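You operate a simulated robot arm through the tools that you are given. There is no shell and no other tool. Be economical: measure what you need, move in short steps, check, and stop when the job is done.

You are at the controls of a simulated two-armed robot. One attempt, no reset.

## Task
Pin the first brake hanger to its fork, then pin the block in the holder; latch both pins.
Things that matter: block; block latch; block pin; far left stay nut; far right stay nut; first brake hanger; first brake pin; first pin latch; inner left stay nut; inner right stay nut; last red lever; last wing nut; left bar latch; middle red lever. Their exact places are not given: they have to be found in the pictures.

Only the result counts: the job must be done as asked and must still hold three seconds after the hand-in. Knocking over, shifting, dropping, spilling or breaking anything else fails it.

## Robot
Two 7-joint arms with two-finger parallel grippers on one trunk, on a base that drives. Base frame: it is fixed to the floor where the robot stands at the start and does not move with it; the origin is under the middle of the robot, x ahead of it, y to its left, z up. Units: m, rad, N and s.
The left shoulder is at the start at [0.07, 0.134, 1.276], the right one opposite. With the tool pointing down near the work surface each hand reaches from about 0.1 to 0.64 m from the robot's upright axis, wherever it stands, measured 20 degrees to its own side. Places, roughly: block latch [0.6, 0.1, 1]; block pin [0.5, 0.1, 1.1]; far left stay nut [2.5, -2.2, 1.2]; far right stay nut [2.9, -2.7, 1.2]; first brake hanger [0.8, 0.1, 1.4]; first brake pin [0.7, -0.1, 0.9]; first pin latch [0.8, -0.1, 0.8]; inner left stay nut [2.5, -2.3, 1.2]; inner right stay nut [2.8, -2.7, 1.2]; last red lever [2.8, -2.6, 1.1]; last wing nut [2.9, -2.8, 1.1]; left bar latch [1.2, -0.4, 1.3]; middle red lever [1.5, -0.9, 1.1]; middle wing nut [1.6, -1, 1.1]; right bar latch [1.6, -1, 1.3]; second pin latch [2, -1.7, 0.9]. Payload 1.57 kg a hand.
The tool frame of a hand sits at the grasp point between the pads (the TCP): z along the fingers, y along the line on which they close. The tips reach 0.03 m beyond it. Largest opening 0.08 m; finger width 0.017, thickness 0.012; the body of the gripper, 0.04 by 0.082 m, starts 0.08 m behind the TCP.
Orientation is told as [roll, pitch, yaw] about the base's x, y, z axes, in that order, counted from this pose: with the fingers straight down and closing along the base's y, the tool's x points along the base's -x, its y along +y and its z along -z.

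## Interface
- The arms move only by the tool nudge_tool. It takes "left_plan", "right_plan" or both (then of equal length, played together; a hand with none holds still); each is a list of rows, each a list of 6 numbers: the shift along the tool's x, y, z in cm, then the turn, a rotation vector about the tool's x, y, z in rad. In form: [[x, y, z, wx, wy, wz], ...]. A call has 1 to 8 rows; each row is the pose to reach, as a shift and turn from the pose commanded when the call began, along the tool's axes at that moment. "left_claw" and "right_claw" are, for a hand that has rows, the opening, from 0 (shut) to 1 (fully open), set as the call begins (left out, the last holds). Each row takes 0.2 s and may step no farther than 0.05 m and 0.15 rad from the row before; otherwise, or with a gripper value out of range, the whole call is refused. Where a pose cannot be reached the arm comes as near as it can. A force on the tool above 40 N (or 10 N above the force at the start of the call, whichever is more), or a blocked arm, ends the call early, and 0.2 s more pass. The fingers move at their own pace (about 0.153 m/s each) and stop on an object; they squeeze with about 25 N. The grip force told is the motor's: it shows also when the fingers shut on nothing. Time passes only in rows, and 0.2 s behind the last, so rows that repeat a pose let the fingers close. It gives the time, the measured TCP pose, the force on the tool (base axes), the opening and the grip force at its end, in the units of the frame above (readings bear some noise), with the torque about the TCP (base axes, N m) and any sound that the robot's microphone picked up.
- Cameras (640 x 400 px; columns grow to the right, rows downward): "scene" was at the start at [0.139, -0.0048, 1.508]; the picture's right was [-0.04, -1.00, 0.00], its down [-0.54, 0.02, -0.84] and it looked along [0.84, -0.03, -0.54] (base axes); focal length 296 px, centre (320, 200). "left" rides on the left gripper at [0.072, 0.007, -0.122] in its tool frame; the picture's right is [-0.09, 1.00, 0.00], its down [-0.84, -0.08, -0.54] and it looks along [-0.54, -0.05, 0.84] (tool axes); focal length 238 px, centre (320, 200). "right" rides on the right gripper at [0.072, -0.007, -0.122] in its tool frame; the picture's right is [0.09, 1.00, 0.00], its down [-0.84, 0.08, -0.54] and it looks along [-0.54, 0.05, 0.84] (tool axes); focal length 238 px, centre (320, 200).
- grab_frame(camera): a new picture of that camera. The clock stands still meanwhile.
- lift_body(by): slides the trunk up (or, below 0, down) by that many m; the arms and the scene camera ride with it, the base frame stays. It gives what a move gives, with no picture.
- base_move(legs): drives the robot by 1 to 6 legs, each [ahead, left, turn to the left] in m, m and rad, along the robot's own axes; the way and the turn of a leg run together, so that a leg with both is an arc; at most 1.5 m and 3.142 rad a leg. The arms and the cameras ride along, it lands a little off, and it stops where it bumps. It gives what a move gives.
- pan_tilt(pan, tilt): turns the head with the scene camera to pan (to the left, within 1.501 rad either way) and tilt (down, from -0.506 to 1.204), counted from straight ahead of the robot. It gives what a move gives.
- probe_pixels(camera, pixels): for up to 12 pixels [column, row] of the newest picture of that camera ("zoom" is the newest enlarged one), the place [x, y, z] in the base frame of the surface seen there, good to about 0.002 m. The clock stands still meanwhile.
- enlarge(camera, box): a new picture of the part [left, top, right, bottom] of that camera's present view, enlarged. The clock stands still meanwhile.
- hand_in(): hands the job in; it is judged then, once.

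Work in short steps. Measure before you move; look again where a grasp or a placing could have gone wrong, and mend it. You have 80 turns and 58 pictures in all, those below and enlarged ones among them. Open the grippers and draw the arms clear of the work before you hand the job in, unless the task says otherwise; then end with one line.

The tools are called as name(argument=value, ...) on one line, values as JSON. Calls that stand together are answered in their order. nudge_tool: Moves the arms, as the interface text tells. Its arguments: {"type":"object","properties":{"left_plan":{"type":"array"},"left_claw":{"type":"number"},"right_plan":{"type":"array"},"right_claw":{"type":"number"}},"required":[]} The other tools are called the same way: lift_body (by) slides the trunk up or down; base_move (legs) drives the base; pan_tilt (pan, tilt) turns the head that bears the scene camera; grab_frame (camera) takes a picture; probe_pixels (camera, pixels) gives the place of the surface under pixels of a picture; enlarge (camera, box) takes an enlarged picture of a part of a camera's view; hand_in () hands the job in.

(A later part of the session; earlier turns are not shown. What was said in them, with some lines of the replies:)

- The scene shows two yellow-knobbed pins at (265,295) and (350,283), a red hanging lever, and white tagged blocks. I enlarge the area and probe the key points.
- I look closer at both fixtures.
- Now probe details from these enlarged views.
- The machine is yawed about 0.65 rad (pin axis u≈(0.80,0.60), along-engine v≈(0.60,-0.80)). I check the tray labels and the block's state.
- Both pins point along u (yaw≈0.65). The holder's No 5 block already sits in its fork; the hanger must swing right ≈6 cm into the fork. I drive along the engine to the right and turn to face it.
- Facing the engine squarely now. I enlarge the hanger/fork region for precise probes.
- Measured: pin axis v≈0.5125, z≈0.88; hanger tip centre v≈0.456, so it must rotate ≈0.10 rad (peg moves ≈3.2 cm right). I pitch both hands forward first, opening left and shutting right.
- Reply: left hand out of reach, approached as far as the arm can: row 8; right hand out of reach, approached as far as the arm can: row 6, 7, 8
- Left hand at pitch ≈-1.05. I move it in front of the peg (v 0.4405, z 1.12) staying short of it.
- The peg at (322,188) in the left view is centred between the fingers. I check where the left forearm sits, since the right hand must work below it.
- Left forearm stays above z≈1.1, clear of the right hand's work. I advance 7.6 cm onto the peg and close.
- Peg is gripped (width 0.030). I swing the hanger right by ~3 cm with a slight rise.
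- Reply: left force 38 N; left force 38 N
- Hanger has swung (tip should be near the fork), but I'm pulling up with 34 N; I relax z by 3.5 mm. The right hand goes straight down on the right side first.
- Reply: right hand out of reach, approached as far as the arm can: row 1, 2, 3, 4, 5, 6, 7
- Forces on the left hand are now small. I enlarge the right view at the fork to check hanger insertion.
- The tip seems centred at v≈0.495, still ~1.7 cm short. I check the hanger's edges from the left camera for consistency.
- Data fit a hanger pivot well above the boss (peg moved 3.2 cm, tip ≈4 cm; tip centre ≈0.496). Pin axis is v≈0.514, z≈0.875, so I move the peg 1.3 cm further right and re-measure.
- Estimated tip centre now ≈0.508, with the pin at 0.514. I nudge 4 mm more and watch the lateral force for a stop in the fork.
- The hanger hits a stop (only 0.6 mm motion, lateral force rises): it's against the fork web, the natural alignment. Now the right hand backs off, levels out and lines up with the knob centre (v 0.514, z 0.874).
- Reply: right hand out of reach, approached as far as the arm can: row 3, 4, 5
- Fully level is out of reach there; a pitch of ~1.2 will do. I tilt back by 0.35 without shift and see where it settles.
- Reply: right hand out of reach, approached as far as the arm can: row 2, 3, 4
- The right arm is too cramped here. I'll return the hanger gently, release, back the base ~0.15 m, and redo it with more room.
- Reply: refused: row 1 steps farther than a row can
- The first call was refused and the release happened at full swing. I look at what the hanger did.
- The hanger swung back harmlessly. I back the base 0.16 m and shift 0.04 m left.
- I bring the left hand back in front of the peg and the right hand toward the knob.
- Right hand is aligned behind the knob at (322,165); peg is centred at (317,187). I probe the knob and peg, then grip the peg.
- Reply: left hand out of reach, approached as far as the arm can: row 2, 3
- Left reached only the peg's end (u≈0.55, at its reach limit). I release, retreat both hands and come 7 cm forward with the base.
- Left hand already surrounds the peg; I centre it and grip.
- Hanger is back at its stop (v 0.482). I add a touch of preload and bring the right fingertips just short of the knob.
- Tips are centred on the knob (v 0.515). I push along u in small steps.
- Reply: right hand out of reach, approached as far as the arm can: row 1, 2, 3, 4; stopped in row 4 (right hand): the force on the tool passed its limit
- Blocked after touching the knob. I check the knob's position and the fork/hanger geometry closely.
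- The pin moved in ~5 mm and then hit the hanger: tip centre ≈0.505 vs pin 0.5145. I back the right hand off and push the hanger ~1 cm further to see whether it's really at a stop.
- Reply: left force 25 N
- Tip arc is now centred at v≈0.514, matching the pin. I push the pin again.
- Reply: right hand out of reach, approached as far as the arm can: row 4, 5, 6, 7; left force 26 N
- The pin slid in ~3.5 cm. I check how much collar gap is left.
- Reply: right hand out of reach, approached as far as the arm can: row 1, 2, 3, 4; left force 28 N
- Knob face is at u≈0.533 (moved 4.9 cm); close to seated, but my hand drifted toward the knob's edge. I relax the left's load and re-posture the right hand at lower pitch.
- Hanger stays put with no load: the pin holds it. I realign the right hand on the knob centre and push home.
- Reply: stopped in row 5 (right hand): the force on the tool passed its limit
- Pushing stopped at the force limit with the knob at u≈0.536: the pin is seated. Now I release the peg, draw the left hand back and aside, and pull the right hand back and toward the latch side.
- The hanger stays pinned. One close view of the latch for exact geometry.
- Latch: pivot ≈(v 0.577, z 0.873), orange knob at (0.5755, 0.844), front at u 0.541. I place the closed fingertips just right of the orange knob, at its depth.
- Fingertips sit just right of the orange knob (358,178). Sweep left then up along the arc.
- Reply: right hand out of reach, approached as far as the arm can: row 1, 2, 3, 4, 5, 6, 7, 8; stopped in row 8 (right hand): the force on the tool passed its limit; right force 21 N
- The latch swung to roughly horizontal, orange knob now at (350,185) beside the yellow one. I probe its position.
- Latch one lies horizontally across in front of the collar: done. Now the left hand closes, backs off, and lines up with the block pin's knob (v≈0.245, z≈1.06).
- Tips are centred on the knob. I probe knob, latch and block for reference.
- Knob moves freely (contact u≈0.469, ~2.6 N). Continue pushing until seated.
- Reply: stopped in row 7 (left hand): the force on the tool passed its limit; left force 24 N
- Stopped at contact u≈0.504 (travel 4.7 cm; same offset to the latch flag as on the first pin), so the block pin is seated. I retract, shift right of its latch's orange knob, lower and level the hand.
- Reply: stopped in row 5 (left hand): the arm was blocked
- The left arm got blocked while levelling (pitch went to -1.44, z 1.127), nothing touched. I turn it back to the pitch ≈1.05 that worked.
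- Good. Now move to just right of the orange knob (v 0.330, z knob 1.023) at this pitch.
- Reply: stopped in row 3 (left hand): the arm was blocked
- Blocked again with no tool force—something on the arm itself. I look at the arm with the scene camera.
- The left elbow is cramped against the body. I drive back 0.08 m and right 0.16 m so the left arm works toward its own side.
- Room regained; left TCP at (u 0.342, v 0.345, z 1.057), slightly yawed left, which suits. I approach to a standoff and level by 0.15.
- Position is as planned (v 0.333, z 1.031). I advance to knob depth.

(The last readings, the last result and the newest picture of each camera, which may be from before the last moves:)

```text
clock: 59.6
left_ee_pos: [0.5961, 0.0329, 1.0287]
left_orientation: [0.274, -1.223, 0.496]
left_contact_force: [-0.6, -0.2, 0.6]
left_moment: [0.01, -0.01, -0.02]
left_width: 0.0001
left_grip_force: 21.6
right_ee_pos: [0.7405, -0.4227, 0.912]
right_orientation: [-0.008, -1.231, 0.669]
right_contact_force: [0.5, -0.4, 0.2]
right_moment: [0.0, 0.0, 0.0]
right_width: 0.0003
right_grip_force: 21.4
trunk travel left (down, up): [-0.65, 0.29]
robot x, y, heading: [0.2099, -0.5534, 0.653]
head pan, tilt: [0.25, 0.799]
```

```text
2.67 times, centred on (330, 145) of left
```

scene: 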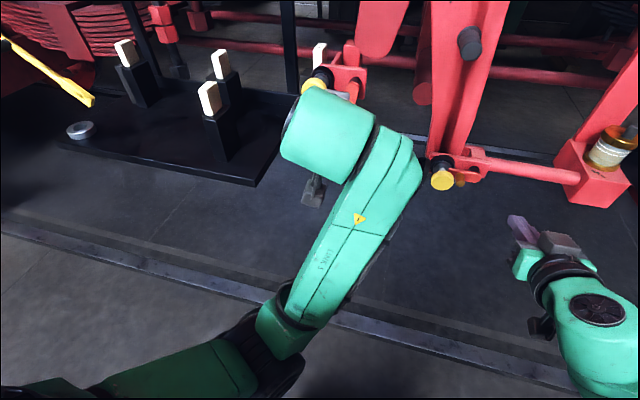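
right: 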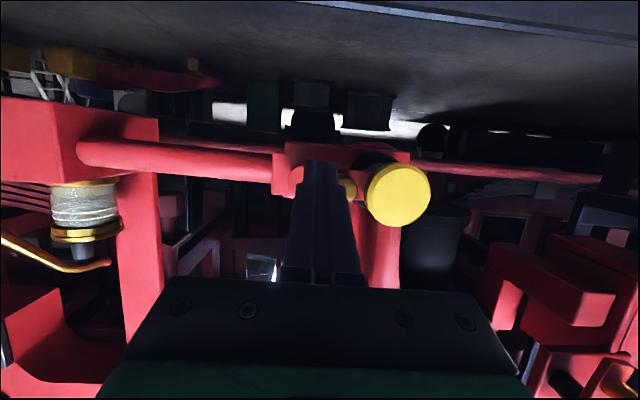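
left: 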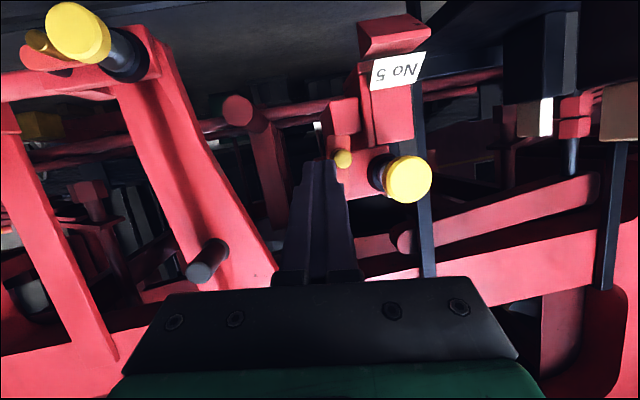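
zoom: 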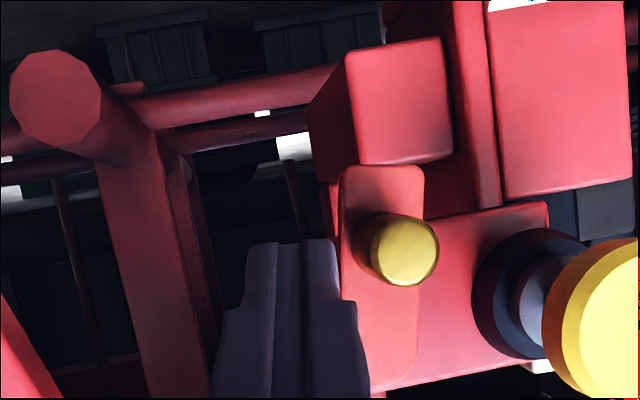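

Fingertips are just right of the orange knob at its height. Sweep left, then up along the arc.

nudge_tool(left_plan=[[0.6, 1.4, 0.3, 0, 0, 0], [0.6, 2.67, 0.5, 0, 0, 0], [0.55, 3.5, 0.6, 0, 0, 0], [0.3, 4.4, 0.6, 0, 0, 0], [-0.35, 5.2, 0.45, 0, 0, 0], [-1.1, 5.45, 0.2, 0, 0, 0], [-1.7, 5.3, 0, 0, 0, 0], [-2.05, 5.15, -0.2, 0, 0, 0]])

enlarge(camera="left", box=[220, 70, 440, 220])

```text
clock: 61.2
left_ee_pos: [0.5659, 0.0749, 1.0396]
left_orientation: [0.25, -1.194, 0.52]
left_contact_force: [-2.7, -0.8, -5.7]
left_moment: [-0.08, 0.07, -0.02]
left_width: 0.0002
left_grip_force: 21.5
right_ee_pos: [0.7399, -0.4222, 0.9141]
right_orientation: [-0.01, -1.23, 0.67]
right_contact_force: [-0.2, -0.5, -0.9]
right_moment: [-0.01, 0.03, 0.04]
right_width: 0.0
right_grip_force: 20.9
trunk travel left (down, up): [-0.65, 0.29]
robot x, y, heading: [0.2024, -0.555, 0.653]
head pan, tilt: [0.25, 0.799]
stopped in row 7 (left hand): the force on the tool passed its limit (the readings are from after the stop); the commanded pose is now the measured one
```

```text
2.67 times, centred on (330, 145) of left
```

zoom: 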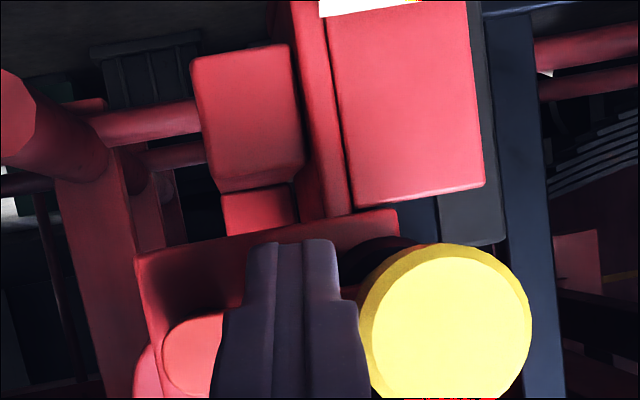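

The latch seems rotated, orange knob hidden behind the finger. I withdraw down/right then back, and look.

nudge_tool(left_plan=[[1.07, -1.1, 0.27, 0, 0, 0], [1.8, -1.9, -2.2, 0, 0, 0], [2.64, -2.6, -4.67, 0, 0, 0], [3.4, -3.4, -7.1, 0, 0, 0], [4.22, -4.1, -9.6, 0, 0, 0]])

enlarge(camera="left", box=[280, 70, 460, 220])

```text
clock: 62.4
left_ee_pos: [0.5163, -0.0282, 1.0323]
left_orientation: [0.255, -1.197, 0.516]
left_contact_force: [1.0, -0.1, -0.3]
left_moment: [-0.02, 0.0, 0.02]
left_width: 0.0002
left_grip_force: 21.4
right_ee_pos: [0.7398, -0.4221, 0.9128]
right_orientation: [-0.005, -1.231, 0.666]
right_contact_force: [0.0, -1.0, 0.2]
right_moment: [0.0, 0.02, -0.01]
right_width: 0.0003
right_grip_force: 21.5
trunk travel left (down, up): [-0.65, 0.29]
robot x, y, heading: [0.2075, -0.5511, 0.653]
head pan, tilt: [0.25, 0.799]
```

```text
2.67 times, centred on (370, 145) of left
```

zoom: 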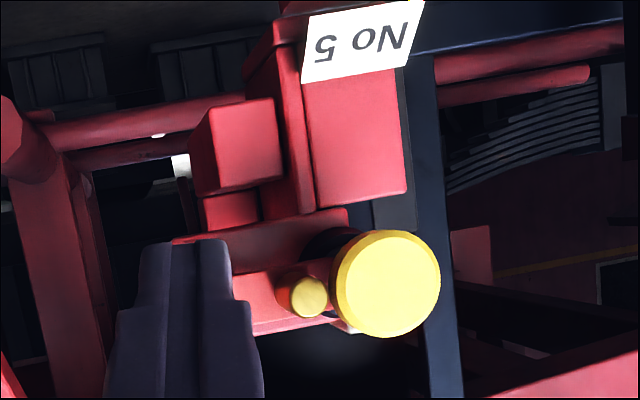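

Latch two is now horizontal next to the pin. I verify by probes, then clear both arms with the base.

probe_pixels(camera="zoom", pixels=[[308, 297], [385, 285], [255, 300], [330, 265], [395, 170], [415, 200]])

nudge_tool(left_plan=[[0, 0, -4, 0, 0, 0], [0, 0, -8, 0, 0, 0], [0, 0, -8, 0, 0, 0]], right_plan=[[0, 0, -4, 0, 0, 0], [0, 0, -8, 0, 0, 0], [0, 0, -8, 0, 0, 0]], left_claw=1, right_claw=1)

base_move(legs=[[-0.15, 0, 0]])

pan_tilt(pan=0.15, tilt=0.5)

grab_frame(camera="scene")

```text
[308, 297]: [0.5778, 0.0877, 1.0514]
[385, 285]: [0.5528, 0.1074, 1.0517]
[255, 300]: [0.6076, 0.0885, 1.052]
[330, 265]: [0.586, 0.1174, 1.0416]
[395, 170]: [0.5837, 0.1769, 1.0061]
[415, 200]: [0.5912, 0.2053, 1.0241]
```

```text
clock: 63.2
left_ee_pos: [0.4657, -0.0802, 1.0591]
left_orientation: [0.251, -1.195, 0.516]
left_contact_force: [0.0, 0.8, -0.8]
left_moment: [-0.02, 0.01, 0.0]
left_width: 0.0799
left_grip_force: 0.1
right_ee_pos: [0.7025, -0.4549, 0.9196]
right_orientation: [-0.01, -1.228, 0.67]
right_contact_force: [0.3, 0.6, -0.5]
right_moment: [0.0, -0.04, 0.0]
right_width: 0.08
right_grip_force: 0.0
right hand out of reach, approached as far as the arm can: row 2, 3
trunk travel left (down, up): [-0.65, 0.29]
robot x, y, heading: [0.206, -0.5489, 0.657]
head pan, tilt: [0.25, 0.799]
```

```text
clock: 64.5
left_ee_pos: [0.3467, -0.17, 1.0589]
left_orientation: [0.253, -1.197, 0.517]
left_contact_force: [-0.8, -0.3, -0.1]
left_moment: [0.05, 0.01, 0.04]
left_width: 0.0802
left_grip_force: 0.0
right_ee_pos: [0.5855, -0.5446, 0.9205]
right_orientation: [-0.008, -1.231, 0.671]
right_contact_force: [-0.4, 0.7, 0.7]
right_moment: [0.01, 0.02, 0.0]
right_width: 0.0797
right_grip_force: 0.1
trunk travel left (down, up): [-0.65, 0.29]
robot x, y, heading: [0.0879, -0.6398, 0.655]
head pan, tilt: [0.25, 0.799]
```

```text
clock: 65.3
left_ee_pos: [0.3466, -0.1695, 1.0606]
left_orientation: [0.253, -1.197, 0.516]
left_contact_force: [-0.3, 0.8, 0.1]
left_moment: [-0.01, -0.01, 0.01]
left_width: 0.0798
left_grip_force: 0.1
right_ee_pos: [0.5858, -0.5438, 0.9202]
right_orientation: [-0.007, -1.23, 0.67]
right_contact_force: [-0.2, 0.2, 1.0]
right_moment: [-0.01, -0.02, -0.02]
right_width: 0.08
right_grip_force: 0.1
trunk travel left (down, up): [-0.65, 0.29]
robot x, y, heading: [0.0869, -0.6404, 0.656]
head pan, tilt: [0.15, 0.499]
```

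```text
3 pictures are left
```

scene: 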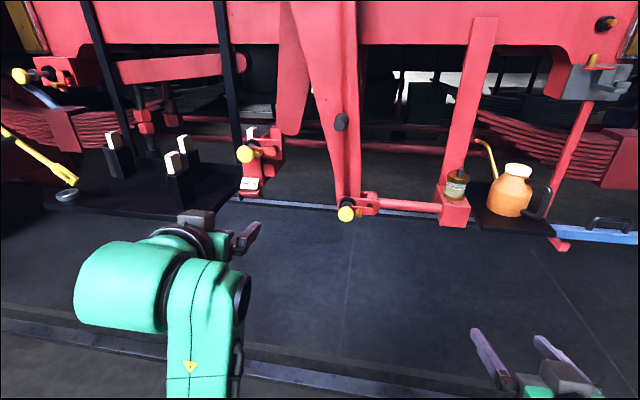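

Both arms are clear; one enlarged check of both latches.

enlarge(camera="scene", box=[230, 110, 400, 230])

```text
3.33 times, centred on (315, 170) of scene
```

zoom: 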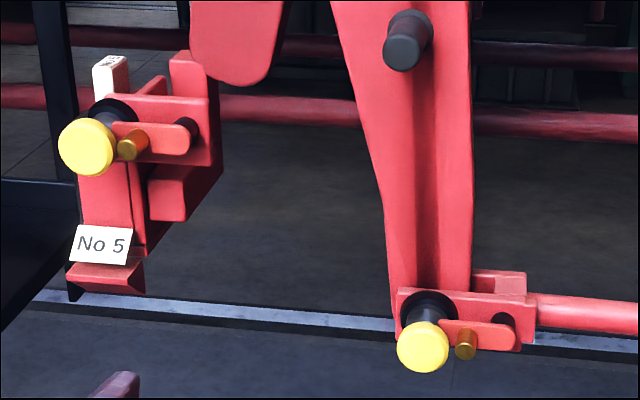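

Both pins are seated and both latch flags lie across in front of their collars; the hanger is in its fork and the block in its holder. Handing in.

hand_in()

```text
The job is handed in.
```

The first brake hanger is pinned to its fork and the No 5 block is pinned in its holder. Both latches are turned across their pins, the grippers are open, the arms are clear, and the job is handed in.
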